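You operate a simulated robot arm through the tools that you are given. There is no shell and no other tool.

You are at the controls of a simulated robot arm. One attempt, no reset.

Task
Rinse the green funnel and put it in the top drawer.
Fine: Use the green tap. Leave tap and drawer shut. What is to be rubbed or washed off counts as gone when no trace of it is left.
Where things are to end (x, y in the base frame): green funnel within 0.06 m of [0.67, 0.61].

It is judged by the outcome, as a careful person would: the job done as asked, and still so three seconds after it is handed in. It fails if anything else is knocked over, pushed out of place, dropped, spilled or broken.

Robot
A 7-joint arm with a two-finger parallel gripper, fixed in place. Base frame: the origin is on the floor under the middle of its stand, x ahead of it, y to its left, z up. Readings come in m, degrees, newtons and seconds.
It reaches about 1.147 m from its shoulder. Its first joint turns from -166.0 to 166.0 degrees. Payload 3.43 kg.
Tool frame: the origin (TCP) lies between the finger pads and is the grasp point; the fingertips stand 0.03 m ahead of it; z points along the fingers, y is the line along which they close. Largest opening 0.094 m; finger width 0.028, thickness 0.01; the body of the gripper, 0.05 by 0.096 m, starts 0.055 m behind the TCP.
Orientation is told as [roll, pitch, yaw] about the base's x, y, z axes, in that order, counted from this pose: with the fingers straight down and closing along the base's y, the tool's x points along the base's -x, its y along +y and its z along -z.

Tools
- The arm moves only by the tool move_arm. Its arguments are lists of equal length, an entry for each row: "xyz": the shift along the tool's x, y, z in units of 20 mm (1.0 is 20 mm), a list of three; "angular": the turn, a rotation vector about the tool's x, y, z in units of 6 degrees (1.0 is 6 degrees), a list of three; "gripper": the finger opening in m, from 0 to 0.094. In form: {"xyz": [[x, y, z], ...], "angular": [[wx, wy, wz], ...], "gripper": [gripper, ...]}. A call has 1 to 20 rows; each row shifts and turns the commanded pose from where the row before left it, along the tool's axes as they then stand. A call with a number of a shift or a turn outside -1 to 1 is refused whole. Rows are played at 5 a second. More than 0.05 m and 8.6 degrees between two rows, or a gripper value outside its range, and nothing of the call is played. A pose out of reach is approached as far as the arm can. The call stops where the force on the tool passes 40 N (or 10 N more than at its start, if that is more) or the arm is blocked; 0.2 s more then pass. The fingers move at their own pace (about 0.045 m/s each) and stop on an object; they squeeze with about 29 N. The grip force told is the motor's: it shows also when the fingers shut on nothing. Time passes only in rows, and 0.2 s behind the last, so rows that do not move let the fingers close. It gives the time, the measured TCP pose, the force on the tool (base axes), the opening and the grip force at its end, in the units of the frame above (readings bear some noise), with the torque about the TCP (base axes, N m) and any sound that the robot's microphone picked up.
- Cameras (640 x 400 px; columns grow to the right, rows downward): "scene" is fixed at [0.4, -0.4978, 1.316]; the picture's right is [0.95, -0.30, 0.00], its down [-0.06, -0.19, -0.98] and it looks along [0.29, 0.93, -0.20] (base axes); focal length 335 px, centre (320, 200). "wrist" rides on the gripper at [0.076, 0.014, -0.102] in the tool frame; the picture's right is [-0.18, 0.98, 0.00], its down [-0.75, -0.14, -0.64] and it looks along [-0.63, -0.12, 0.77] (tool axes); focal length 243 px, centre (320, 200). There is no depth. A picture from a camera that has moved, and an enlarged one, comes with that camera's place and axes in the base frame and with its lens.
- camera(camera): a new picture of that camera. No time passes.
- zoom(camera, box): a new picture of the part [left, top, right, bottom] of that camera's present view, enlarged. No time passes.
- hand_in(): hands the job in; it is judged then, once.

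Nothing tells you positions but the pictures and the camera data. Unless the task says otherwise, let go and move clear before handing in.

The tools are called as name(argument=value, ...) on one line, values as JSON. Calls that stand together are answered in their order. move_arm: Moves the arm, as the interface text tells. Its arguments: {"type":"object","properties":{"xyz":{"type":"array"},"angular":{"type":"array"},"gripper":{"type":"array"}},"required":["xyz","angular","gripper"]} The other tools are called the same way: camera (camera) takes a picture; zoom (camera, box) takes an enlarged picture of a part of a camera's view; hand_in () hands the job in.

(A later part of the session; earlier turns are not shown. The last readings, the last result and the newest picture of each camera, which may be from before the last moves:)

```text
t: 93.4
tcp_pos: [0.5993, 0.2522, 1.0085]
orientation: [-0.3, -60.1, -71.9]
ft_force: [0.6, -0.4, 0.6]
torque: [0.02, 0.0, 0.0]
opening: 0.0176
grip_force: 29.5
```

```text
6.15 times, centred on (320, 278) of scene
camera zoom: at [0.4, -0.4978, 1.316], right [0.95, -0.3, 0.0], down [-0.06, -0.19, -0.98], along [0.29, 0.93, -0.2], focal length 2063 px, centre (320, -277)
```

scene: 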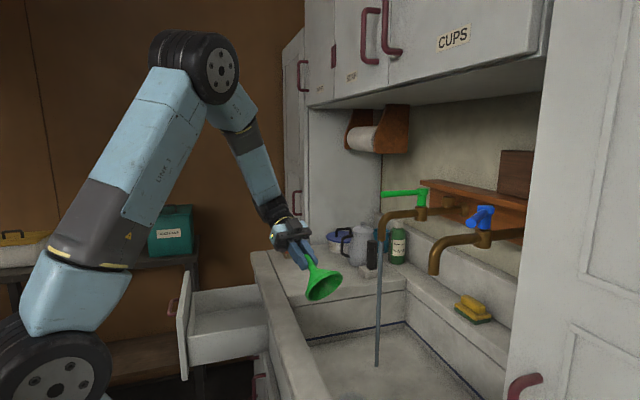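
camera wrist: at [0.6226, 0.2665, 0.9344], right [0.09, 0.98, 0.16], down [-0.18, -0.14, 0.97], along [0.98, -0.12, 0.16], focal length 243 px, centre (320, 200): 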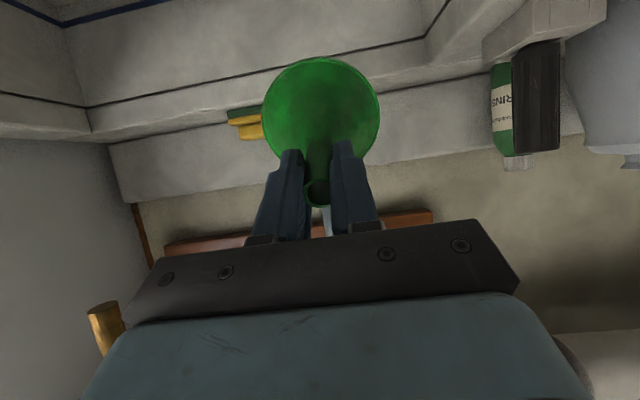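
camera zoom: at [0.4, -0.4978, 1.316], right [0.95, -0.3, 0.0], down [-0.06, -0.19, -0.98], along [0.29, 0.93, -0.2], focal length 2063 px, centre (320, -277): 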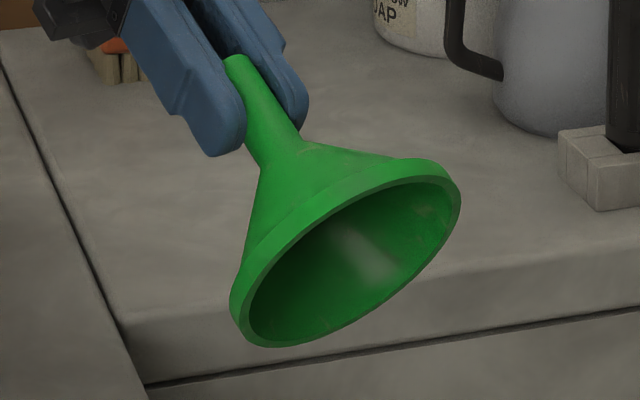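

The inside is clean too, and the visible outside shows only the same pale scuffs. I'll check the drawer's exact opening before carrying the funnel there, and level the hand so the mouth faces down.

move_arm(xyz=[[0, 0, 0], [0, 0, 0], [0, 0, 0], [0, 0, 0], [0, 0, 0], [0, 0, 0], [0, 0, 0], [0, 0, 0], [0, 0, 0], [0, 0, 0], [0, 0, -1], [0, 0, 0]], angular=[[0, 1, 0], [0, 1, 0], [0, 1, 0], [0, 1, 0], [0, 1, 0], [0, 1, 0], [0, 1, 0], [0, 1, 0], [0, 1, 0], [0, 1, 0], [0, 0, 0], [0, 0, 0]], gripper=[0, 0, 0, 0, 0, 0, 0, 0, 0, 0, 0, 0])

camera(camera="scene")

zoom(camera="scene", box=[150, 270, 290, 390])

zoom(camera="scene", box=[270, 200, 350, 290])

```text
t: 96.0
tcp_pos: [0.5991, 0.2506, 1.0296]
orientation: [-0.2, 0.0, -72.0]
ft_force: [-0.2, 0.1, 0.0]
torque: [-0.05, 0.03, 0.0]
opening: 0.0178
grip_force: 29.0
```

```text
taken
```

scene: 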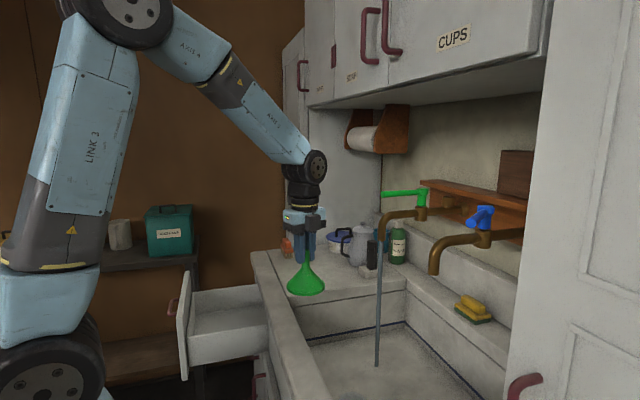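

```text
3.33 times, centred on (220, 330) of scene
camera zoom: at [0.4, -0.4978, 1.316], right [0.95, -0.3, 0.0], down [-0.06, -0.19, -0.98], along [0.29, 0.93, -0.2], focal length 1118 px, centre (653, -233)
```

zoom: 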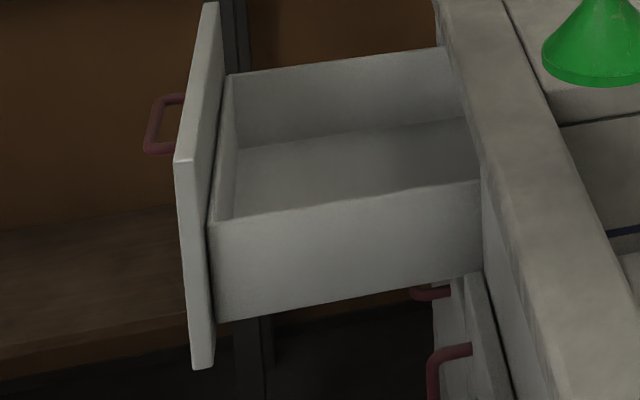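

```text
4.44 times, centred on (310, 245) of scene
camera zoom: at [0.4, -0.4978, 1.316], right [0.95, -0.3, 0.0], down [-0.06, -0.19, -0.98], along [0.29, 0.93, -0.2], focal length 1490 px, centre (364, 0)
```

zoom: 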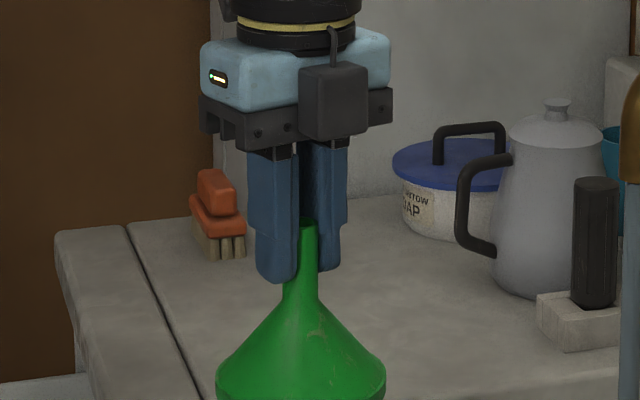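

The drawer is open about 0.239 m, so the funnel should go down at about (0.431, 0.61). I'll turn the hand back to yaw 0 and carry the funnel over the drawer.

move_arm(xyz=[[0, 0, 0], [0, 0, 0], [0, 0, 0], [0, 0, 0], [0, 0, 0], [0, 0, 0], [0, 0, 0], [0, 0, 0], [0, 0, 0], [0, 0, 0], [0, 0, 0], [0, 0, 0], [0, 0, 0]], angular=[[0, 0, -1], [0, 0, -1], [0, 0, -1], [0, 0, -1], [0, 0, -1], [0, 0, -1], [0, 0, -1], [0, 0, -1], [0, 0, -1], [0, 0, -1], [0, 0, -1], [0, 0, -1], [0, 0, 0]], gripper=[0, 0, 0, 0, 0, 0, 0, 0, 0, 0, 0, 0, 0])

move_arm(xyz=[[0.467, 0.998, 0], [0.467, 0.998, 0], [0.467, 0.998, 0], [0.467, 0.998, 0], [0.467, 0.998, 0], [0.467, 0.998, 0], [0.467, 0.998, 0], [0.467, 0.998, 0], [0.467, 0.998, 0], [0.467, 0.998, 0], [0.467, 0.998, 0], [0.467, 0.998, 0], [0.467, 0.998, 0], [0.467, 0.998, 0], [0.467, 0.998, 0], [0.467, 0.998, 0], [0.467, 0.998, 0], [0.467, 0.998, 0], [0, 0, 0]], angular=[[0, 0, 0], [0, 0, 0], [0, 0, 0], [0, 0, 0], [0, 0, 0], [0, 0, 0], [0, 0, 0], [0, 0, 0], [0, 0, 0], [0, 0, 0], [0, 0, 0], [0, 0, 0], [0, 0, 0], [0, 0, 0], [0, 0, 0], [0, 0, 0], [0, 0, 0], [0, 0, 0], [0, 0, 0]], gripper=[0, 0, 0, 0, 0, 0, 0, 0, 0, 0, 0, 0, 0, 0, 0, 0, 0, 0, 0])

camera(camera="scene")

camera(camera="wrist")

```text
t: 98.8
tcp_pos: [0.6, 0.2521, 1.0296]
orientation: [-0.2, 0.1, 0.1]
ft_force: [-0.3, -1.4, 0.1]
torque: [0.01, -0.01, -0.03]
opening: 0.0177
grip_force: 29.0
```

```text
t: 102.8
tcp_pos: [0.4318, 0.612, 1.0301]
orientation: [-0.1, 0.1, 0.0]
ft_force: [-0.3, -0.6, -0.4]
torque: [-0.02, 0.0, 0.02]
opening: 0.0175
grip_force: 29.4
```

```text
taken
```

scene: 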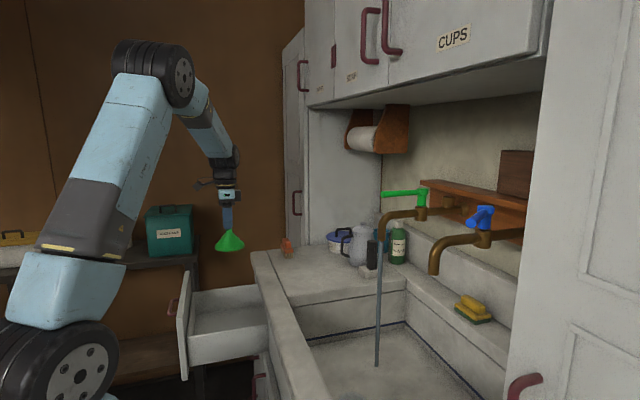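

```text
taken
camera wrist: at [0.3553, 0.6273, 1.1311], right [0.18, 0.98, 0.0], down [0.76, -0.14, 0.64], along [0.63, -0.12, -0.77], focal length 243 px, centre (320, 200)
```

wrist: 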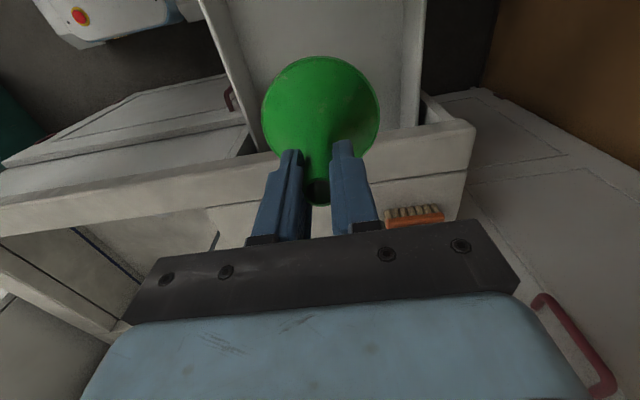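

The funnel is centred over the open drawer. I'll lower it to just above the drawer floor.

move_arm(xyz=[[0, 0, 0.8], [0, 0, 1], [0, 0, 1], [0, 0, 1], [0, 0, 1], [0, 0, 1], [0, 0, 1], [0, 0, 1], [0, 0, 1], [0, 0, 1], [0, 0, 1], [0, 0, 1], [0, 0, 0.8], [0, 0, 0.5], [0, 0, 0]], angular=[[0, 0, 0], [0, 0, 0], [0, 0, 0], [0, 0, 0], [0, 0, 0], [0, 0, 0], [0, 0, 0], [0, 0, 0], [0, 0, 0], [0, 0, 0], [0, 0, 0], [0, 0, 0], [0, 0, 0], [0, 0, 0], [0, 0, 0]], gripper=[0, 0, 0, 0, 0, 0, 0, 0, 0, 0, 0, 0, 0, 0, 0])

zoom(camera="scene", box=[150, 230, 310, 380])

camera(camera="wrist")

```text
t: 106.0
tcp_pos: [0.4317, 0.6114, 0.766]
orientation: [0.0, 0.1, 0.0]
ft_force: [-0.6, -0.4, -0.6]
torque: [-0.02, 0.01, -0.01]
opening: 0.0179
grip_force: 28.8
```

```text
2.67 times, centred on (230, 305) of scene
camera zoom: at [0.4, -0.4978, 1.316], right [0.95, -0.3, 0.0], down [-0.06, -0.19, -0.98], along [0.29, 0.93, -0.2], focal length 894 px, centre (560, -80)
```

zoom: 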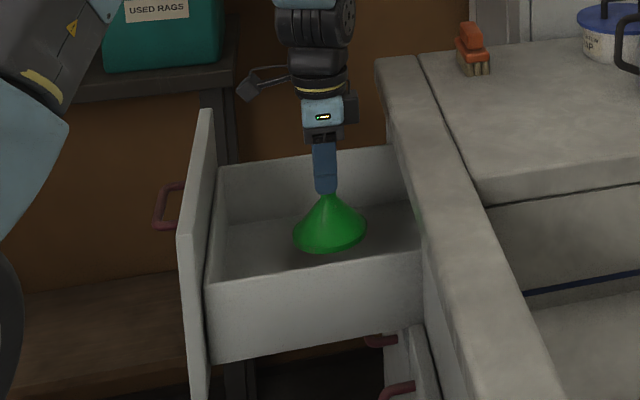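

```text
taken
camera wrist: at [0.3553, 0.6271, 0.8691], right [0.18, 0.98, 0.0], down [0.76, -0.14, 0.64], along [0.63, -0.12, -0.77], focal length 243 px, centre (320, 200)
```

wrist: 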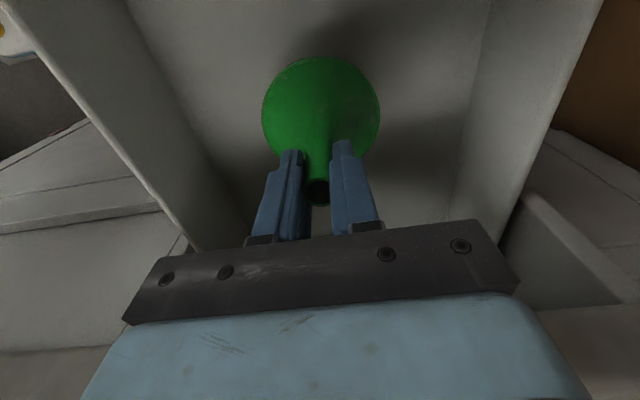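

About 3 cm to go. I'll lower in small steps and watch the force.

move_arm(xyz=[[0, 0, 0.25], [0, 0, 0.25], [0, 0, 0.25], [0, 0, 0.25], [0, 0, 0.15], [0, 0, 0]], angular=[[0, 0, 0], [0, 0, 0], [0, 0, 0], [0, 0, 0], [0, 0, 0], [0, 0, 0]], gripper=[0, 0, 0, 0, 0, 0])

zoom(camera="scene", box=[200, 260, 270, 330])

```text
t: 107.4
tcp_pos: [0.4308, 0.6112, 0.7438]
orientation: [-0.1, 0.1, 0.0]
ft_force: [0.0, -0.7, -0.5]
torque: [0.03, 0.02, -0.01]
opening: 0.0177
grip_force: 28.9
```

```text
5.71 times, centred on (235, 295) of scene
camera zoom: at [0.4, -0.4978, 1.316], right [0.95, -0.3, 0.0], down [-0.06, -0.19, -0.98], along [0.29, 0.93, -0.2], focal length 1916 px, centre (806, -343)
```

zoom: 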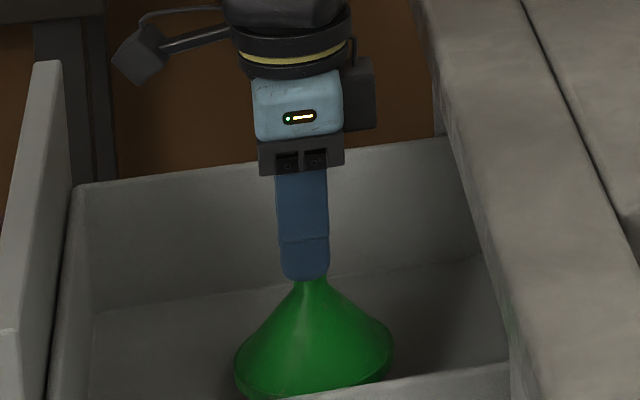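

move_arm(xyz=[[0, 0, 0.12], [0, 0, 0.12], [0, 0, 0.12], [0, 0, 0]], angular=[[0, 0, 0], [0, 0, 0], [0, 0, 0], [0, 0, 0]], gripper=[0, 0, 0, 0])

```text
t: 108.4
tcp_pos: [0.4314, 0.6117, 0.7371]
orientation: [-0.1, -0.1, 0.0]
ft_force: [0.9, -0.1, 0.1]
torque: [-0.01, 0.0, 0.0]
opening: 0.0177
grip_force: 29.1
```

No contact yet at z 0.737. I'll continue in 2 mm steps.

move_arm(xyz=[[0, 0, 0.1], [0, 0, 0.1], [0, 0, 0]], angular=[[0, 0, 0], [0, 0, 0], [0, 0, 0]], gripper=[0, 0, 0])

zoom(camera="wrist", box=[220, 20, 420, 220])

```text
t: 109.2
tcp_pos: [0.4312, 0.6112, 0.7342]
orientation: [-0.2, 0.1, 0.0]
ft_force: [0.4, 0.5, -0.4]
torque: [-0.01, 0.0, 0.02]
opening: 0.0179
grip_force: 29.1
```

```text
2.00 times, centred on (320, 120) of wrist
camera zoom: at [0.3546, 0.6266, 0.8353], right [0.18, 0.98, 0.0], down [0.76, -0.14, 0.64], along [0.63, -0.12, -0.77], focal length 485 px, centre (320, 360)
```

zoom: 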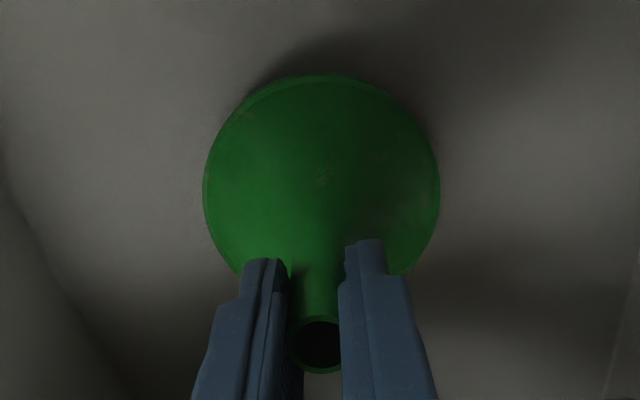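

move_arm(xyz=[[0, 0, 0.1], [0, 0, 0.1], [0, 0, 0]], angular=[[0, 0, 0], [0, 0, 0], [0, 0, 0]], gripper=[0, 0, 0])

move_arm(xyz=[[0, 0, 0.1], [0, 0, 0.1], [0, 0, 0]], angular=[[0, 0, 0], [0, 0, 0], [0, 0, 0]], gripper=[0, 0, 0])

```text
t: 110.0
tcp_pos: [0.4303, 0.611, 0.7296]
orientation: [0.0, 0.0, 0.0]
ft_force: [0.0, 0.6, -0.2]
torque: [0.04, 0.0, 0.0]
opening: 0.0173
grip_force: 28.9
```

```text
t: 110.8
tcp_pos: [0.4308, 0.6114, 0.725]
orientation: [-0.1, 0.1, 0.0]
ft_force: [0.0, 0.6, -0.1]
torque: [0.02, 0.02, -0.01]
opening: 0.0178
grip_force: 28.7
```

move_arm(xyz=[[0, 0, 0.1], [0, 0, 0.1], [0, 0, 0]], angular=[[0, 0, 0], [0, 0, 0], [0, 0, 0]], gripper=[0, 0, 0])

zoom(camera="scene", box=[200, 260, 270, 330])

zoom(camera="wrist", box=[220, 20, 420, 220])

```text
t: 111.6
tcp_pos: [0.4297, 0.6107, 0.7201]
orientation: [-0.1, 0.1, 0.0]
ft_force: [0.0, -0.3, 0.4]
torque: [0.0, -0.01, 0.02]
opening: 0.0176
grip_force: 29.1
```

```text
5.71 times, centred on (235, 295) of scene
camera zoom: at [0.4, -0.4978, 1.316], right [0.95, -0.3, 0.0], down [-0.06, -0.19, -0.98], along [0.29, 0.93, -0.2], focal length 1916 px, centre (806, -343)
```

zoom: 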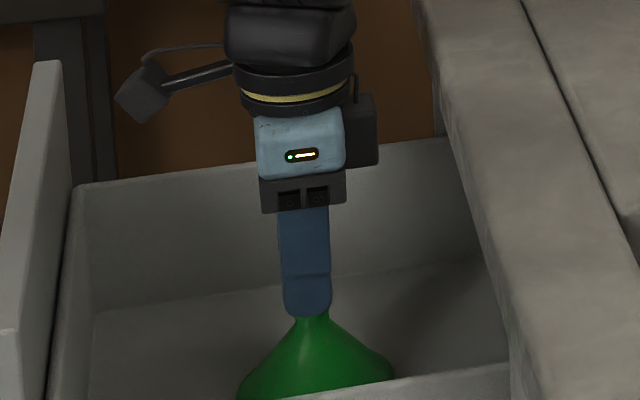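

```text
2.00 times, centred on (320, 120) of wrist
camera zoom: at [0.3545, 0.6264, 0.8225], right [0.18, 0.98, 0.0], down [0.76, -0.14, 0.64], along [0.63, -0.12, -0.77], focal length 485 px, centre (320, 360)
```

zoom: 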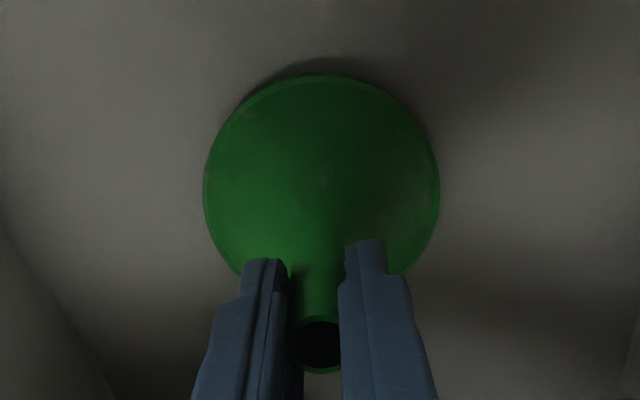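

The shadow is closing in on the rim, so it's nearly down. I'll keep going in small steps.

move_arm(xyz=[[0, 0, 0.1], [0, 0, 0.1], [0, 0, 0]], angular=[[0, 0, 0], [0, 0, 0], [0, 0, 0]], gripper=[0, 0, 0])

move_arm(xyz=[[0, 0, 0.1], [0, 0, 0.05], [0, 0, 0]], angular=[[0, 0, 0], [0, 0, 0], [0, 0, 0]], gripper=[0, 0, 0])

zoom(camera="wrist", box=[220, 20, 420, 220])

```text
t: 112.4
tcp_pos: [0.43, 0.6109, 0.719]
orientation: [0.0, 0.1, -0.1]
ft_force: [0.0, -5.3, 24.5]
torque: [-0.07, -0.07, 0.0]
opening: 0.0179
grip_force: 28.5
```

```text
t: 113.2
tcp_pos: [0.4309, 0.6117, 0.7152]
orientation: [0.0, 0.1, 0.1]
ft_force: [1.3, 0.4, 24.4]
torque: [0.02, -0.07, 0.0]
opening: 0.0174
grip_force: 29.0
```

```text
2.00 times, centred on (320, 120) of wrist
camera zoom: at [0.3542, 0.6264, 0.8167], right [0.18, 0.98, 0.0], down [0.75, -0.14, 0.64], along [0.63, -0.12, -0.77], focal length 485 px, centre (320, 360)
```

zoom: 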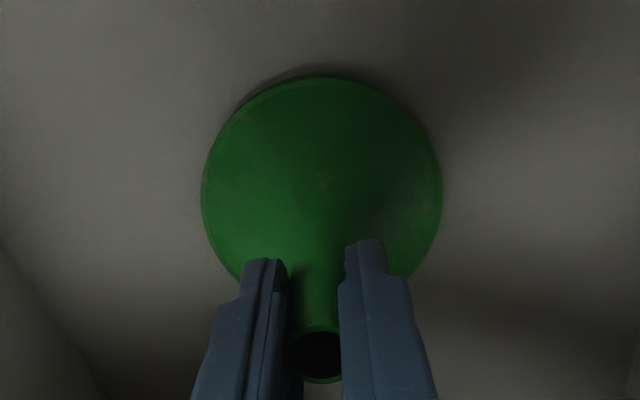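

It's resting on the drawer floor. I'll ease up 2 mm, then open the fingers.

move_arm(xyz=[[0, 0, -0.12], [0, 0, 0], [0, 0, 0], [0, 0, 0], [0, 0, 0], [0, 0, 0]], angular=[[0, 0, 0], [0, 0, 0], [0, 0, 0], [0, 0, 0], [0, 0, 0], [0, 0, 0]], gripper=[0, 0, 0.03, 0.055, 0.055, 0.055])

zoom(camera="wrist", box=[220, 20, 420, 220])

zoom(camera="scene", box=[190, 250, 290, 340])

```text
t: 114.6
tcp_pos: [0.4298, 0.6118, 0.7162]
orientation: [-0.1, 0.1, 0.0]
ft_force: [-0.7, -0.1, 0.2]
torque: [-0.01, -0.01, -0.01]
opening: 0.0548
grip_force: 0.1
```

```text
2.00 times, centred on (320, 120) of wrist
camera zoom: at [0.3544, 0.6264, 0.8184], right [0.18, 0.98, 0.0], down [0.76, -0.14, 0.64], along [0.63, -0.12, -0.77], focal length 485 px, centre (320, 360)
```

zoom: 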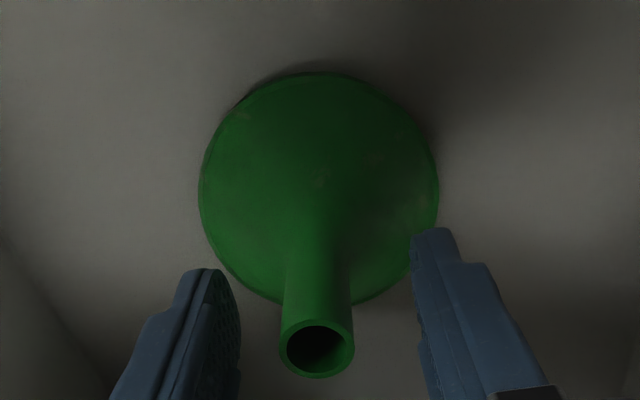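

```text
4.44 times, centred on (240, 295) of scene
camera zoom: at [0.4, -0.4978, 1.316], right [0.95, -0.3, 0.0], down [-0.06, -0.19, -0.98], along [0.29, 0.93, -0.2], focal length 1490 px, centre (676, -222)
```

zoom: 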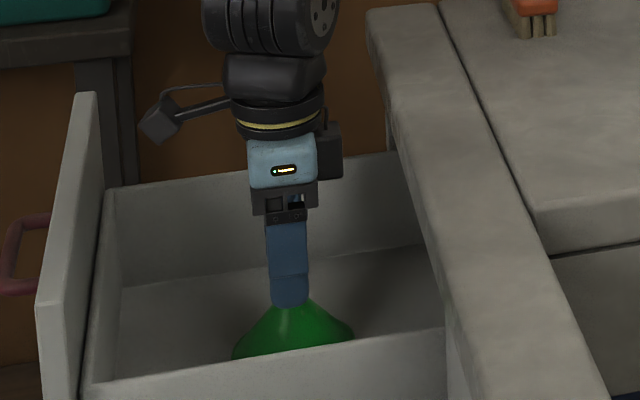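

Released; the funnel stands by itself in the drawer. I'll lift straight up and clear of it, then head for the tap to shut it.

move_arm(xyz=[[0, 0, -0.3], [0, 0, -0.5], [0, 0, -0.8], [0, 0, -1], [0, 0, -1], [0, 0, -1], [0, 0, -1], [0, 0, -1], [0, 0, -1], [0, 0, -1], [0, 0, -1], [0, 0, -1], [0, 0, -1], [0, 0, -1], [0, 0, -1], [0, 0, -1], [0, 0, -1]], angular=[[0, 0, 0], [0, 0, 0], [0, 0, 0], [0, 0, 0], [0, 0, 0], [0, 0, 0], [0, 0, 0], [0, 0, 0], [0, 0, 0], [0, 0, 0], [0, 0, 0], [0, 0, 0], [0, 0, 0], [0, 0, 0], [0, 0, 0], [0, 0, 0], [0, 0, 0]], gripper=[0.055, 0.055, 0.055, 0.055, 0.055, 0.055, 0.055, 0.055, 0.055, 0.055, 0.055, 0.055, 0.055, 0.055, 0.055, 0.055, 0.055])

zoom(camera="scene", box=[150, 200, 310, 350])

camera(camera="wrist")

```text
t: 118.2
tcp_pos: [0.4316, 0.6121, 1.0278]
orientation: [-0.1, 0.2, 0.0]
ft_force: [-0.1, 1.1, -0.3]
torque: [-0.04, 0.04, -0.02]
opening: 0.055
grip_force: 0.1
```

```text
2.67 times, centred on (230, 275) of scene
camera zoom: at [0.4, -0.4978, 1.316], right [0.95, -0.3, 0.0], down [-0.06, -0.19, -0.98], along [0.29, 0.93, -0.2], focal length 894 px, centre (560, 0)
```

zoom: 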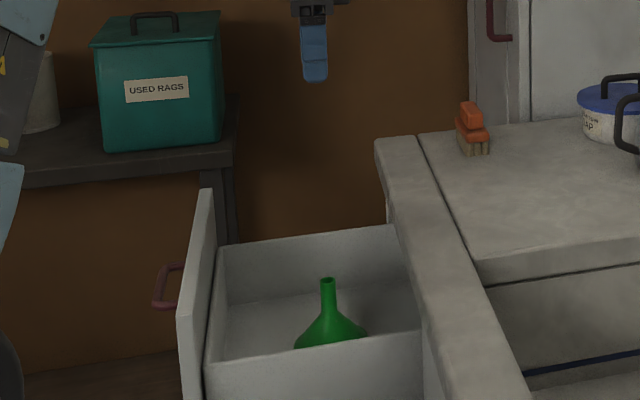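

```text
taken
camera wrist: at [0.3552, 0.6272, 1.1302], right [0.18, 0.98, 0.0], down [0.76, -0.14, 0.64], along [0.63, -0.12, -0.77], focal length 243 px, centre (320, 200)
```

wrist: 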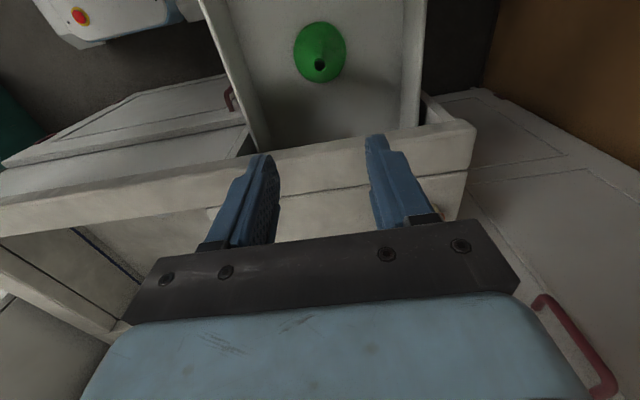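

The funnel stands upright in the drawer. Now to the tap.

move_arm(xyz=[[-0.29, -1, -0.46], [-0.29, -1, -0.46], [-0.29, -1, -0.46], [-0.29, -1, -0.46], [-0.29, -1, -0.46], [-0.29, -1, -0.46], [-0.29, -1, -0.46], [-0.29, -1, -0.46], [-0.29, -1, -0.46], [-0.29, -1, -0.46], [-0.29, -1, -0.46], [-0.29, -1, -0.46], [-0.29, -1, -0.46], [-0.29, -1, -0.46], [-0.29, -1, -0.46], [-0.29, -1, -0.46], [-0.29, -1, -0.46], [-0.29, -1, -0.46], [-0.29, -1, -0.46], [-0.29, -1, -0.46]], angular=[[0, 0, 0], [0, 0, 0], [0, 0, 0], [0, 0, 0], [0, 0, 0], [0, 0, 0], [0, 0, 0], [0, 0, 0], [0, 0, 0], [0, 0, 0], [0, 0, 0], [0, 0, 0], [0, 0, 0], [0, 0, 0], [0, 0, 0], [0, 0, 0], [0, 0, 0], [0, 0, 0], [0, 0, 0], [0, 0, 0]], gripper=[0.05, 0.05, 0.05, 0.05, 0.05, 0.05, 0.05, 0.05, 0.05, 0.05, 0.05, 0.05, 0.05, 0.05, 0.05, 0.05, 0.05, 0.05, 0.05, 0.05])

move_arm(xyz=[[0, 0, 0], [0, 0, 0], [0, 0, 0], [0, 0, 0], [0, 0, 0], [0, 0, 0], [0, 0, 0], [0, 0, 0], [0, 0, 0], [0, 0, 0], [0, 0, 0], [0, 0, 0], [0, 0, 0], [0, 0, 0], [0, 0, 0], [0, 0, 0], [0, 0, 0]], angular=[[0, 0, -0.972], [0, 0, -0.972], [0, 0, -0.972], [0, 0, -0.972], [0, 0, -0.972], [0, 0, -0.972], [0, -1, 0], [0, -1, 0], [0, -1, 0], [0, -1, 0], [0, -1, 0], [0, -1, 0], [0, -1, 0], [0, -1, 0], [0, -1, 0], [0, -1, 0], [0, 0, 0]], gripper=[0.05, 0.05, 0.05, 0.05, 0.05, 0.05, 0.05, 0.05, 0.05, 0.05, 0.05, 0.05, 0.05, 0.05, 0.05, 0.05, 0.05])

camera(camera="scene")

camera(camera="wrist")

```text
t: 122.4
tcp_pos: [0.5476, 0.2125, 1.2131]
orientation: [-0.1, 0.2, 0.1]
ft_force: [0.3, 0.6, -0.2]
torque: [-0.01, -0.03, 0.01]
opening: 0.05
grip_force: 0.0
```

```text
t: 126.0
tcp_pos: [0.5481, 0.2118, 1.2129]
orientation: [0.0, -59.9, 34.9]
ft_force: [0.5, -0.2, -0.1]
torque: [0.0, 0.0, -0.01]
opening: 0.05
grip_force: 0.1
```

```text
taken
```

scene: 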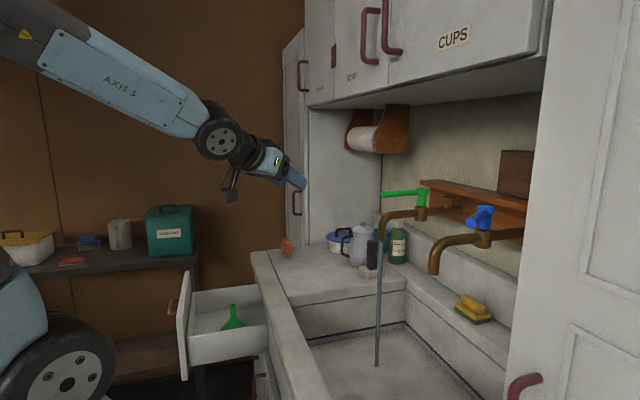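

```text
taken
camera wrist: at [0.4356, 0.1516, 1.1979], right [-0.49, 0.86, 0.16], down [-0.06, -0.22, 0.97], along [0.87, 0.47, 0.16], focal length 243 px, centre (320, 200)
```

wrist: 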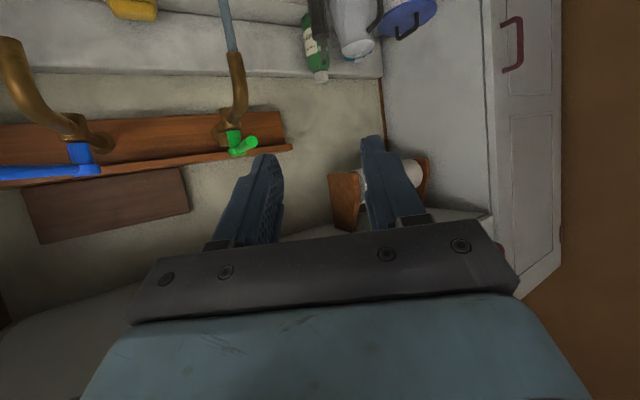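

The lever now points straight out: its tip is near (0.805, 0.253). I'll set the hand's heading to about 18° and move to the standoff in front of the lever, with the fingers 7 cm apart.

move_arm(xyz=[[0, 0, 0], [0, 0, 0], [0, 0, 0], [-0.626, -0.304, 0.959], [-0.626, -0.304, 0.959], [-0.626, -0.304, 0.959], [-0.626, -0.304, 0.959], [-0.626, -0.304, 0.959], [-0.626, -0.304, 0.959], [-0.626, -0.304, 0.959], [-0.626, -0.304, 0.959], [0, 0, 0]], angular=[[0.818, 0, 0.472], [0.818, 0, 0.472], [0.818, 0, 0.472], [0, 0, 0], [0, 0, 0], [0, 0, 0], [0, 0, 0], [0, 0, 0], [0, 0, 0], [0, 0, 0], [0, 0, 0], [0, 0, 0]], gripper=[0.07, 0.07, 0.07, 0.07, 0.07, 0.07, 0.07, 0.07, 0.07, 0.07, 0.07, 0.07])

camera(camera="wrist")

camera(camera="scene")

```text
t: 128.6
tcp_pos: [0.7366, 0.2219, 1.2221]
orientation: [0.0, -59.8, 18.0]
ft_force: [-0.5, -0.7, 0.3]
torque: [0.01, 0.0, 0.01]
opening: 0.0699
grip_force: 0.0
```

```text
taken
camera wrist: at [0.6117, 0.1968, 1.2073], right [-0.22, 0.96, 0.16], down [-0.13, -0.19, 0.97], along [0.97, 0.19, 0.16], focal length 243 px, centre (320, 200)
```

wrist: 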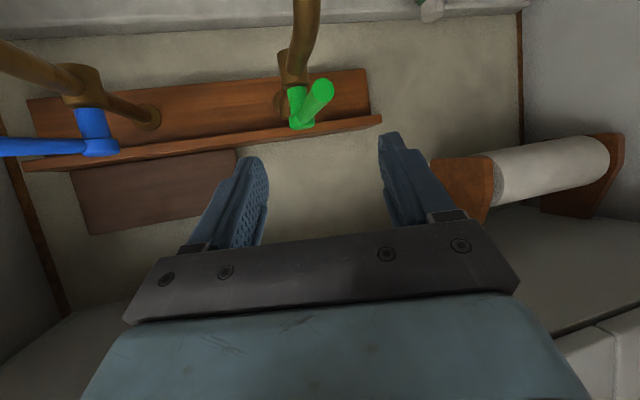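

```text
taken
```

scene: 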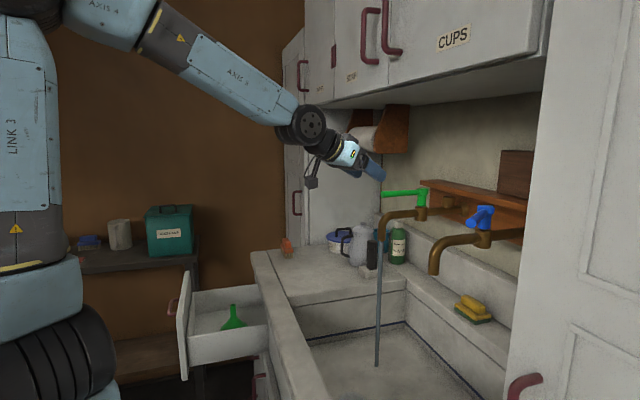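

The lever lies between the fingers' paths. I'll advance to straddle it.

move_arm(xyz=[[0, 0, 0.75], [0, 0, 0.75], [0, 0, 0.75], [0, 0, 0.75], [0, 0, 0.75], [0, 0, 0.75], [0, 0, 0.75], [0, 0, 0.75], [0, 0, 0]], angular=[[0, 0, 0], [0, 0, 0], [0, 0, 0], [0, 0, 0], [0, 0, 0], [0, 0, 0], [0, 0, 0], [0, 0, 0], [0, 0, 0]], gripper=[0.07, 0.07, 0.07, 0.07, 0.07, 0.07, 0.07, 0.07, 0.07])

camera(camera="wrist")

zoom(camera="scene", box=[330, 130, 490, 270])

```text
t: 130.5
tcp_pos: [0.8328, 0.2574, 1.165]
orientation: [0.0, -60.0, 18.5]
ft_force: [-12.6, 7.2, 3.3]
torque: [-0.03, -0.04, -0.08]
opening: 0.0639
grip_force: 0.0
stopped in row 9: the force on the tool passed its limit at 44 N (the readings are from after the stop); the commanded pose is now the measured one
```

```text
taken
camera wrist: at [0.7076, 0.2322, 1.1495], right [-0.22, 0.96, 0.16], down [-0.13, -0.19, 0.97], along [0.97, 0.2, 0.16], focal length 243 px, centre (320, 200)
```

wrist: 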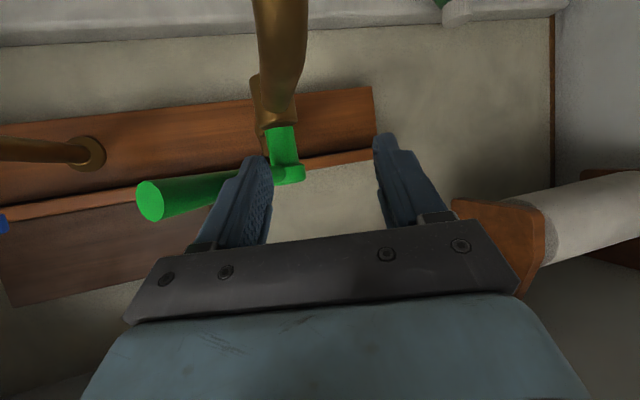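

```text
2.86 times, centred on (410, 200) of scene
camera zoom: at [0.4, -0.4978, 1.316], right [0.95, -0.3, 0.0], down [-0.06, -0.19, -0.98], along [0.29, 0.93, -0.2], focal length 958 px, centre (63, 200)
```

zoom: 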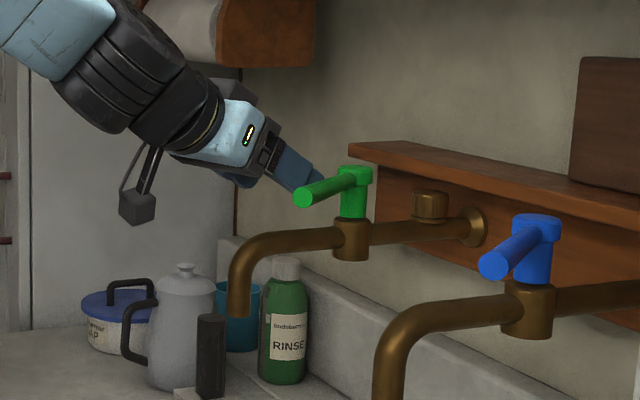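

The finger met the lever and swung it back to its closed position: the lever is at its original angle and I see no stream. I'll move the hand aside and back off, then verify.

move_arm(xyz=[[0, 0.4, 0], [0, 0.3, -0.3], [0, 0.1, -0.8], [0, 0, -1], [0, 0, -1], [0, 0, -1], [0, 0, -1], [0, 0, -1], [0, 0, 0]], angular=[[0, 0, 0], [0, 0, 0], [0, 0, 0], [0, 0, 0], [0, 0, 0], [0, 0, 0], [0, 0, 0], [0, 0, 0], [0, 0, 0]], gripper=[0.07, 0.07, 0.07, 0.07, 0.07, 0.07, 0.07, 0.07, 0.07])

camera(camera="scene")

zoom(camera="scene", box=[370, 170, 470, 250])

camera(camera="wrist")

```text
t: 132.7
tcp_pos: [0.7675, 0.1021, 1.2259]
orientation: [-0.1, -59.9, 5.2]
ft_force: [0.4, -0.3, -0.3]
torque: [0.0, 0.0, 0.04]
opening: 0.07
grip_force: 0.2
stopped in row 9: the arm was blocked; the commanded pose is now the measured one
```

```text
taken
```

scene: 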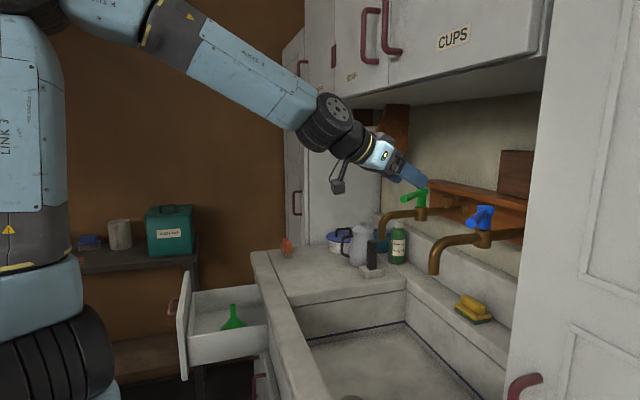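

```text
5.00 times, centred on (420, 210) of scene
camera zoom: at [0.4, -0.4978, 1.316], right [0.95, -0.3, 0.0], down [-0.06, -0.19, -0.98], along [0.29, 0.93, -0.2], focal length 1676 px, centre (-180, 150)
```

zoom: 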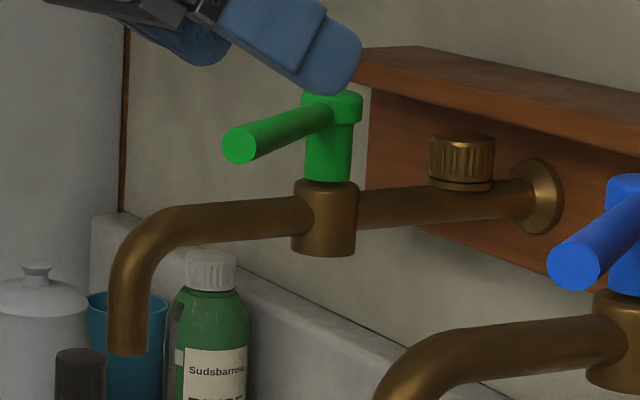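

```text
taken
camera wrist: at [0.6408, 0.1068, 1.2103], right [0.0, 0.99, 0.16], down [-0.16, -0.16, 0.97], along [0.99, -0.03, 0.16], focal length 243 px, centre (320, 200)
```

wrist: 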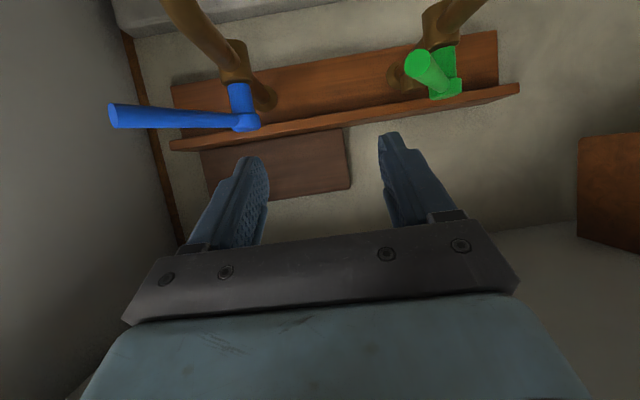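

The tap is shut: the lever is back at its original closed angle, there's no stream, and the blue tap is untouched. But the arm got blocked or drifted sideways on the retreat, so I'll move back from the taps in small steps and see how it responds.

move_arm(xyz=[[0.25, 0.045, -0.43], [0.498, 0.09, -0.8625], [0.498, 0.09, -0.8625], [0, 0, 0]], angular=[[0, 0, 0], [0, 0, 0], [0, 0, 0], [0, 0, 0]], gripper=[0.07, 0.07, 0.07, 0.07])

camera(camera="scene")

```text
t: 133.7
tcp_pos: [0.7172, 0.1034, 1.2259]
orientation: [-0.3, -60.0, 5.5]
ft_force: [-0.2, 0.2, 0.1]
torque: [-0.01, 0.0, 0.0]
opening: 0.0701
grip_force: 0.0
```

```text
taken
```

scene: 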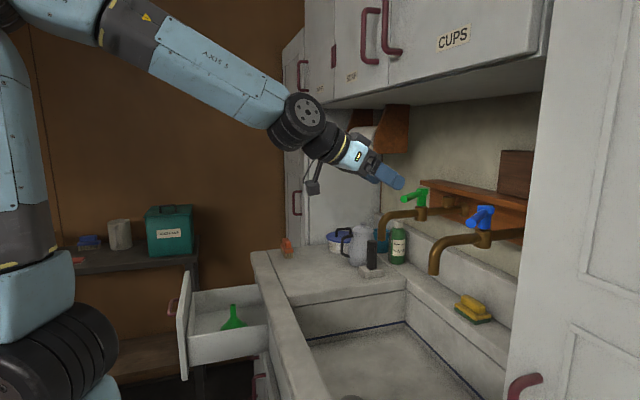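

The arm responds normally again and everything looks in place. I'll continue back, then level the hand.

move_arm(xyz=[[0.498, 0.09, -0.8625], [0.498, 0.09, -0.8625], [0.498, 0.09, -0.8625], [0.498, 0.09, -0.8625], [0.498, 0.09, -0.8625], [0.498, 0.09, -0.8625], [0.498, 0.09, -0.8625], [0.498, 0.09, -0.8625], [0.498, 0.09, -0.8625], [0, 0, 0]], angular=[[0, 0, 0], [0, 0, 0], [0, 0, 0], [0, 0, 0], [0, 0, 0], [0, 0, 0], [0, 0, 0], [0, 0, 0], [0, 0, 0], [0, 0, 0]], gripper=[0.03, 0.03, 0.03, 0.03, 0.03, 0.03, 0.03, 0.03, 0.03, 0.03])

move_arm(xyz=[[0, 0, 0], [0, 0, 0], [0, 0, 0], [0, 0, 0], [0, 0, 0], [0, 0, 0], [0, 0, 0], [0, 0, 0], [0, 0, 0], [0, 0, 0], [0, 0, 0]], angular=[[0, 1, 0], [0, 1, 0], [0, 1, 0], [0, 1, 0], [0, 1, 0], [0, 1, 0], [0, 1, 0], [0, 1, 0], [0, 1, 0], [0, 1, 0], [0, 0, 0]], gripper=[0.03, 0.03, 0.03, 0.03, 0.03, 0.03, 0.03, 0.03, 0.03, 0.03, 0.03])

camera(camera="scene")

camera(camera="wrist")

```text
t: 135.9
tcp_pos: [0.5368, 0.105, 1.2256]
orientation: [-0.2, -60.0, 5.4]
ft_force: [0.0, -0.1, 0.1]
torque: [-0.02, -0.02, 0.01]
opening: 0.0299
grip_force: 0.1
```

```text
t: 138.3
tcp_pos: [0.5377, 0.1056, 1.2255]
orientation: [-0.1, 0.2, 5.2]
ft_force: [0.9, 0.2, 0.2]
torque: [-0.01, -0.04, 0.0]
opening: 0.0297
grip_force: 0.2
```

```text
taken
```

scene: 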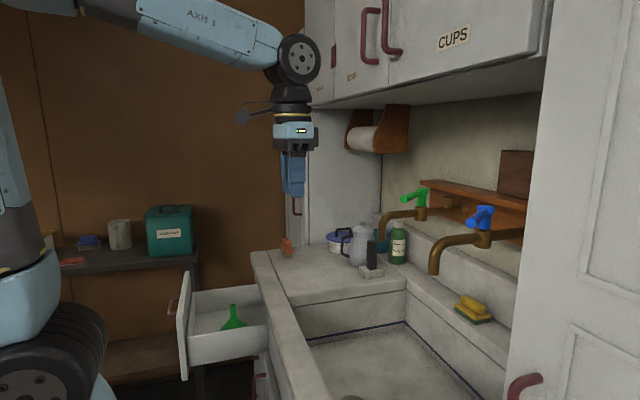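

```text
taken
camera wrist: at [0.4609, 0.1127, 1.3277], right [0.09, 1.0, 0.0], down [0.76, -0.07, 0.64], along [0.64, -0.06, -0.77], focal length 243 px, centre (320, 200)
```

wrist: 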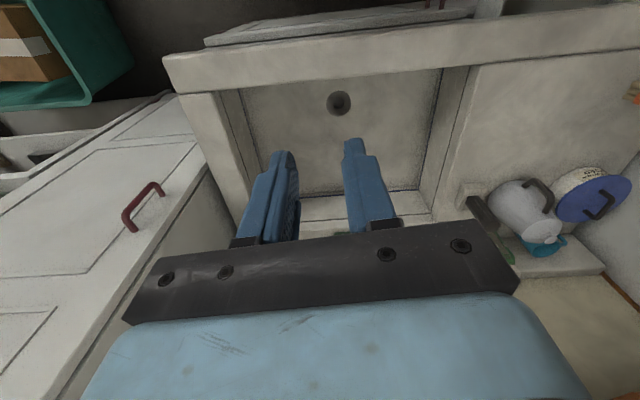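

The sink has drained and the tap is dry. I'll go back to the drawer front to close it the same way I opened it.

move_arm(xyz=[[0.595, 0.999, 0.232], [0.595, 0.999, 0.232], [0.595, 0.999, 0.232], [0.595, 0.999, 0.232], [0.595, 0.999, 0.232], [0.595, 0.999, 0.232], [0.595, 0.999, 0.232], [0.595, 0.999, 0.232], [0.595, 0.999, 0.232], [0.595, 0.999, 0.232], [0.595, 0.999, 0.232], [0.595, 0.999, 0.232], [0.595, 0.999, 0.232], [0.595, 0.999, 0.232], [0.595, 0.999, 0.232], [0.595, 0.999, 0.232], [0.595, 0.999, 0.232], [0.595, 0.999, 0.232], [0.595, 0.999, 0.232], [0.595, 0.999, 0.232]], angular=[[0, 0, 0], [0, 0, 0], [0, 0, 0], [0, 0, 0], [0, 0, 0], [0, 0, 0], [0, 0, 0], [0, 0, 0], [0, 0, 0], [0, 0, 0], [0, 0, 0], [0, 0, 0], [0, 0, 0], [0, 0, 0], [0, 0, 0], [0, 0, 0], [0, 0, 0], [0, 0, 0], [0, 0, 0], [0, 0, 0]], gripper=[0.03, 0.03, 0.03, 0.03, 0.03, 0.03, 0.03, 0.03, 0.03, 0.03, 0.03, 0.03, 0.03, 0.03, 0.03, 0.03, 0.03, 0.03, 0.03, 0.03])

move_arm(xyz=[[0.595, 0.999, 0.232], [0.595, 0.999, 0.232], [0.595, 0.999, 0.232], [0.595, 0.999, 0.232], [0.595, 0.999, 0.232], [0.595, 0.999, 0.232], [0.595, 0.999, 0.232], [0, 0, 0], [0, 0, 0], [0, 0, 0], [0, 0, 0], [0, 0, 0], [0, 0, 0], [0, 0, 0], [0, 0, 0], [0, 0, 0], [0, 0, 0], [0, 0, 0], [0, 0, 0], [0, 0, 0]], angular=[[0, 0, 0], [0, 0, 0], [0, 0, 0], [0, 0, 0], [0, 0, 0], [0, 0, 0], [0, 0, 0], [0, 0, -1], [0, 0, -1], [0, 0, -1], [0, 0, -1], [0, 0, -1], [0, 0, -1], [0, 0, -1], [0, 0, -1], [0, 0, -1], [0, 0, -1], [0, 0, -1], [0, 0, -1], [0, 0, -1]], gripper=[0.03, 0.03, 0.03, 0.03, 0.03, 0.03, 0.03, 0.03, 0.03, 0.03, 0.03, 0.03, 0.03, 0.03, 0.03, 0.03, 0.03, 0.03, 0.03, 0.03])

camera(camera="scene")

```text
t: 142.5
tcp_pos: [0.263, 0.4801, 1.1323]
orientation: [-0.1, 0.1, 5.2]
ft_force: [0.3, -0.3, -0.1]
torque: [-0.01, -0.01, 0.0]
opening: 0.0299
grip_force: 0.1
```

```text
t: 146.7
tcp_pos: [0.1689, 0.6123, 1.0997]
orientation: [0.0, 0.1, 83.3]
ft_force: [0.7, 1.0, 0.5]
torque: [0.01, 0.0, 0.0]
opening: 0.0297
grip_force: 0.1
```

```text
taken
```

scene: 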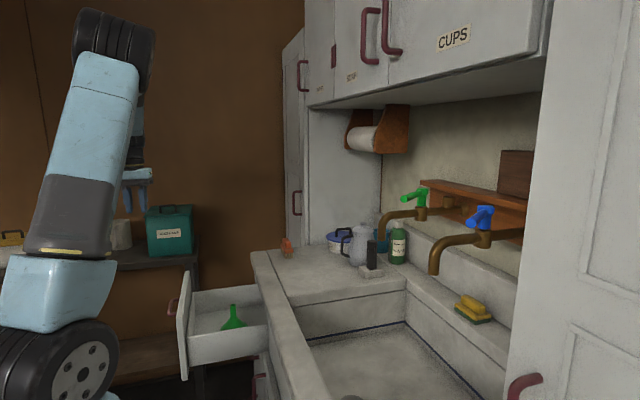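

I'll line the hand up with the handle again (yaw 90°, 30° tilt) and come down to 10 cm short of the bar.

move_arm(xyz=[[0, 0, 0], [0, 0, 0], [0, 0, 0], [0, 0, 0], [0, 0, 0], [0, 0, 0], [0, 0, 0], [0, 0.511, 0.927], [0, 0.511, 0.927], [0, 0.511, 0.927], [0, 0.511, 0.927], [0, 0.511, 0.927], [0, 0.511, 0.927], [0, 0.511, 0.927], [0, 0.511, 0.927], [0, 0.511, 0.927], [0, 0.511, 0.927], [0, 0.511, 0.927], [0, 0.511, 0.927], [0, 0, 0]], angular=[[0, 0, -0.558], [0, 0, -0.558], [1, 0, 0], [1, 0, 0], [1, 0, 0], [1, 0, 0], [1, 0, 0], [0, 0, 0], [0, 0, 0], [0, 0, 0], [0, 0, 0], [0, 0, 0], [0, 0, 0], [0, 0, 0], [0, 0, 0], [0, 0, 0], [0, 0, 0], [0, 0, 0], [0, 0, 0], [0, 0, 0]], gripper=[0.03, 0.03, 0.03, 0.03, 0.03, 0.03, 0.03, 0.03, 0.03, 0.03, 0.03, 0.03, 0.03, 0.03, 0.03, 0.03, 0.03, 0.03, 0.03, 0.03])

camera(camera="wrist")

zoom(camera="scene", box=[110, 230, 270, 380])

```text
t: 150.9
tcp_pos: [0.1731, 0.6113, 0.8465]
orientation: [-30.1, 0.1, 89.8]
ft_force: [0.3, 0.0, 0.6]
torque: [-0.03, -0.01, 0.0]
opening: 0.0301
grip_force: 0.1
```

```text
taken
camera wrist: at [0.1097, 0.537, 0.9286], right [-0.85, 0.18, -0.49], down [-0.2, 0.75, 0.63], along [0.49, 0.63, -0.61], focal length 243 px, centre (320, 200)
```

wrist: 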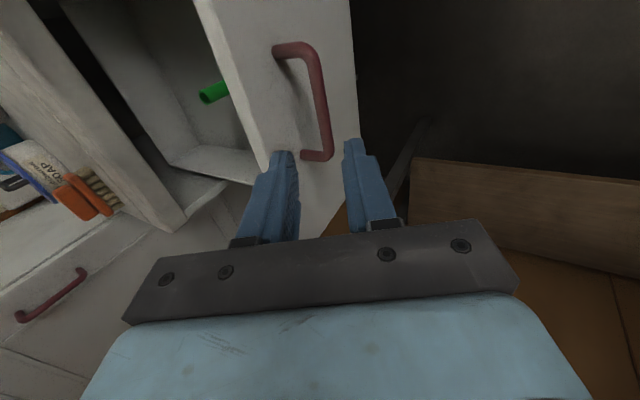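

```text
2.67 times, centred on (190, 305) of scene
camera zoom: at [0.4, -0.4978, 1.316], right [0.95, -0.3, 0.0], down [-0.06, -0.19, -0.98], along [0.29, 0.93, -0.2], focal length 894 px, centre (667, -80)
```

zoom: 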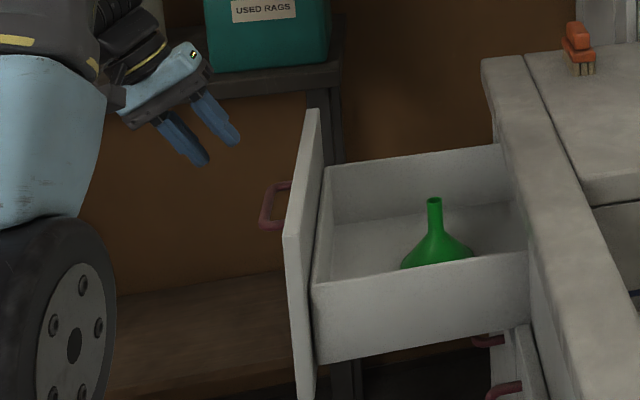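

The bar is at x ≈ 0.232 and lines up with the finger gap. I'll move in around it.

move_arm(xyz=[[0, -0.015, 0.85], [0, -0.015, 0.85], [0, -0.015, 0.85], [0, -0.015, 0.85], [0, -0.015, 0.85], [0, -0.015, 0.85], [0, 0, 0]], angular=[[0, 0, 0], [0, 0, 0], [0, 0, 0], [0, 0, 0], [0, 0, 0], [0, 0, 0], [0, 0, 0]], gripper=[0.03, 0.03, 0.03, 0.03, 0.03, 0.03, 0.03])

zoom(camera="wrist", box=[200, 50, 440, 260])

zoom(camera="scene", box=[140, 260, 260, 360])

```text
t: 152.5
tcp_pos: [0.225, 0.6124, 0.7591]
orientation: [-30.1, 0.0, 90.0]
ft_force: [-0.5, 0.1, 0.4]
torque: [-0.02, 0.01, 0.0]
opening: 0.03
grip_force: 0.1
```

```text
1.90 times, centred on (320, 155) of wrist
camera zoom: at [0.1616, 0.5371, 0.8408], right [-0.85, 0.18, -0.49], down [-0.2, 0.75, 0.63], along [0.49, 0.63, -0.61], focal length 462 px, centre (320, 286)
```

zoom: 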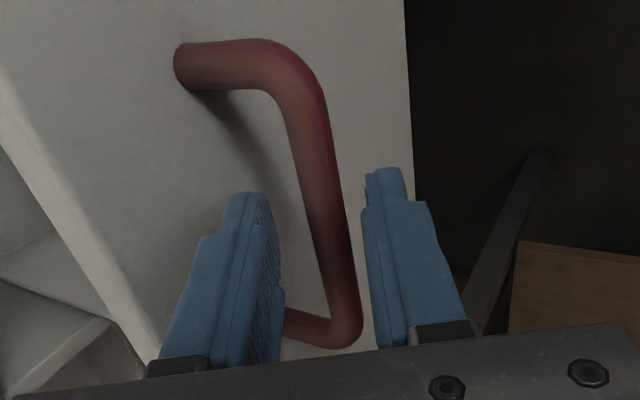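

```text
4.00 times, centred on (200, 310) of scene
camera zoom: at [0.4, -0.4978, 1.316], right [0.95, -0.3, 0.0], down [-0.06, -0.19, -0.98], along [0.29, 0.93, -0.2], focal length 1341 px, centre (800, -240)
```

zoom: 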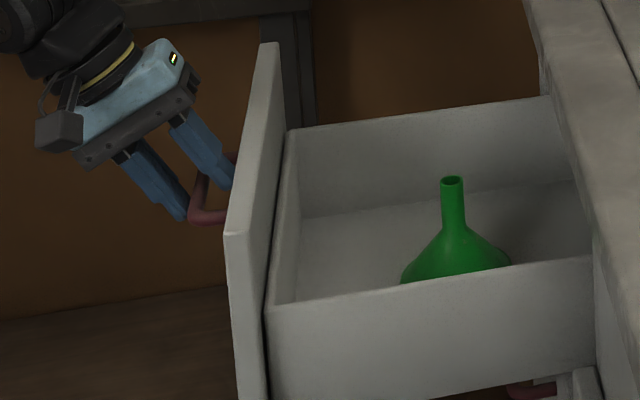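

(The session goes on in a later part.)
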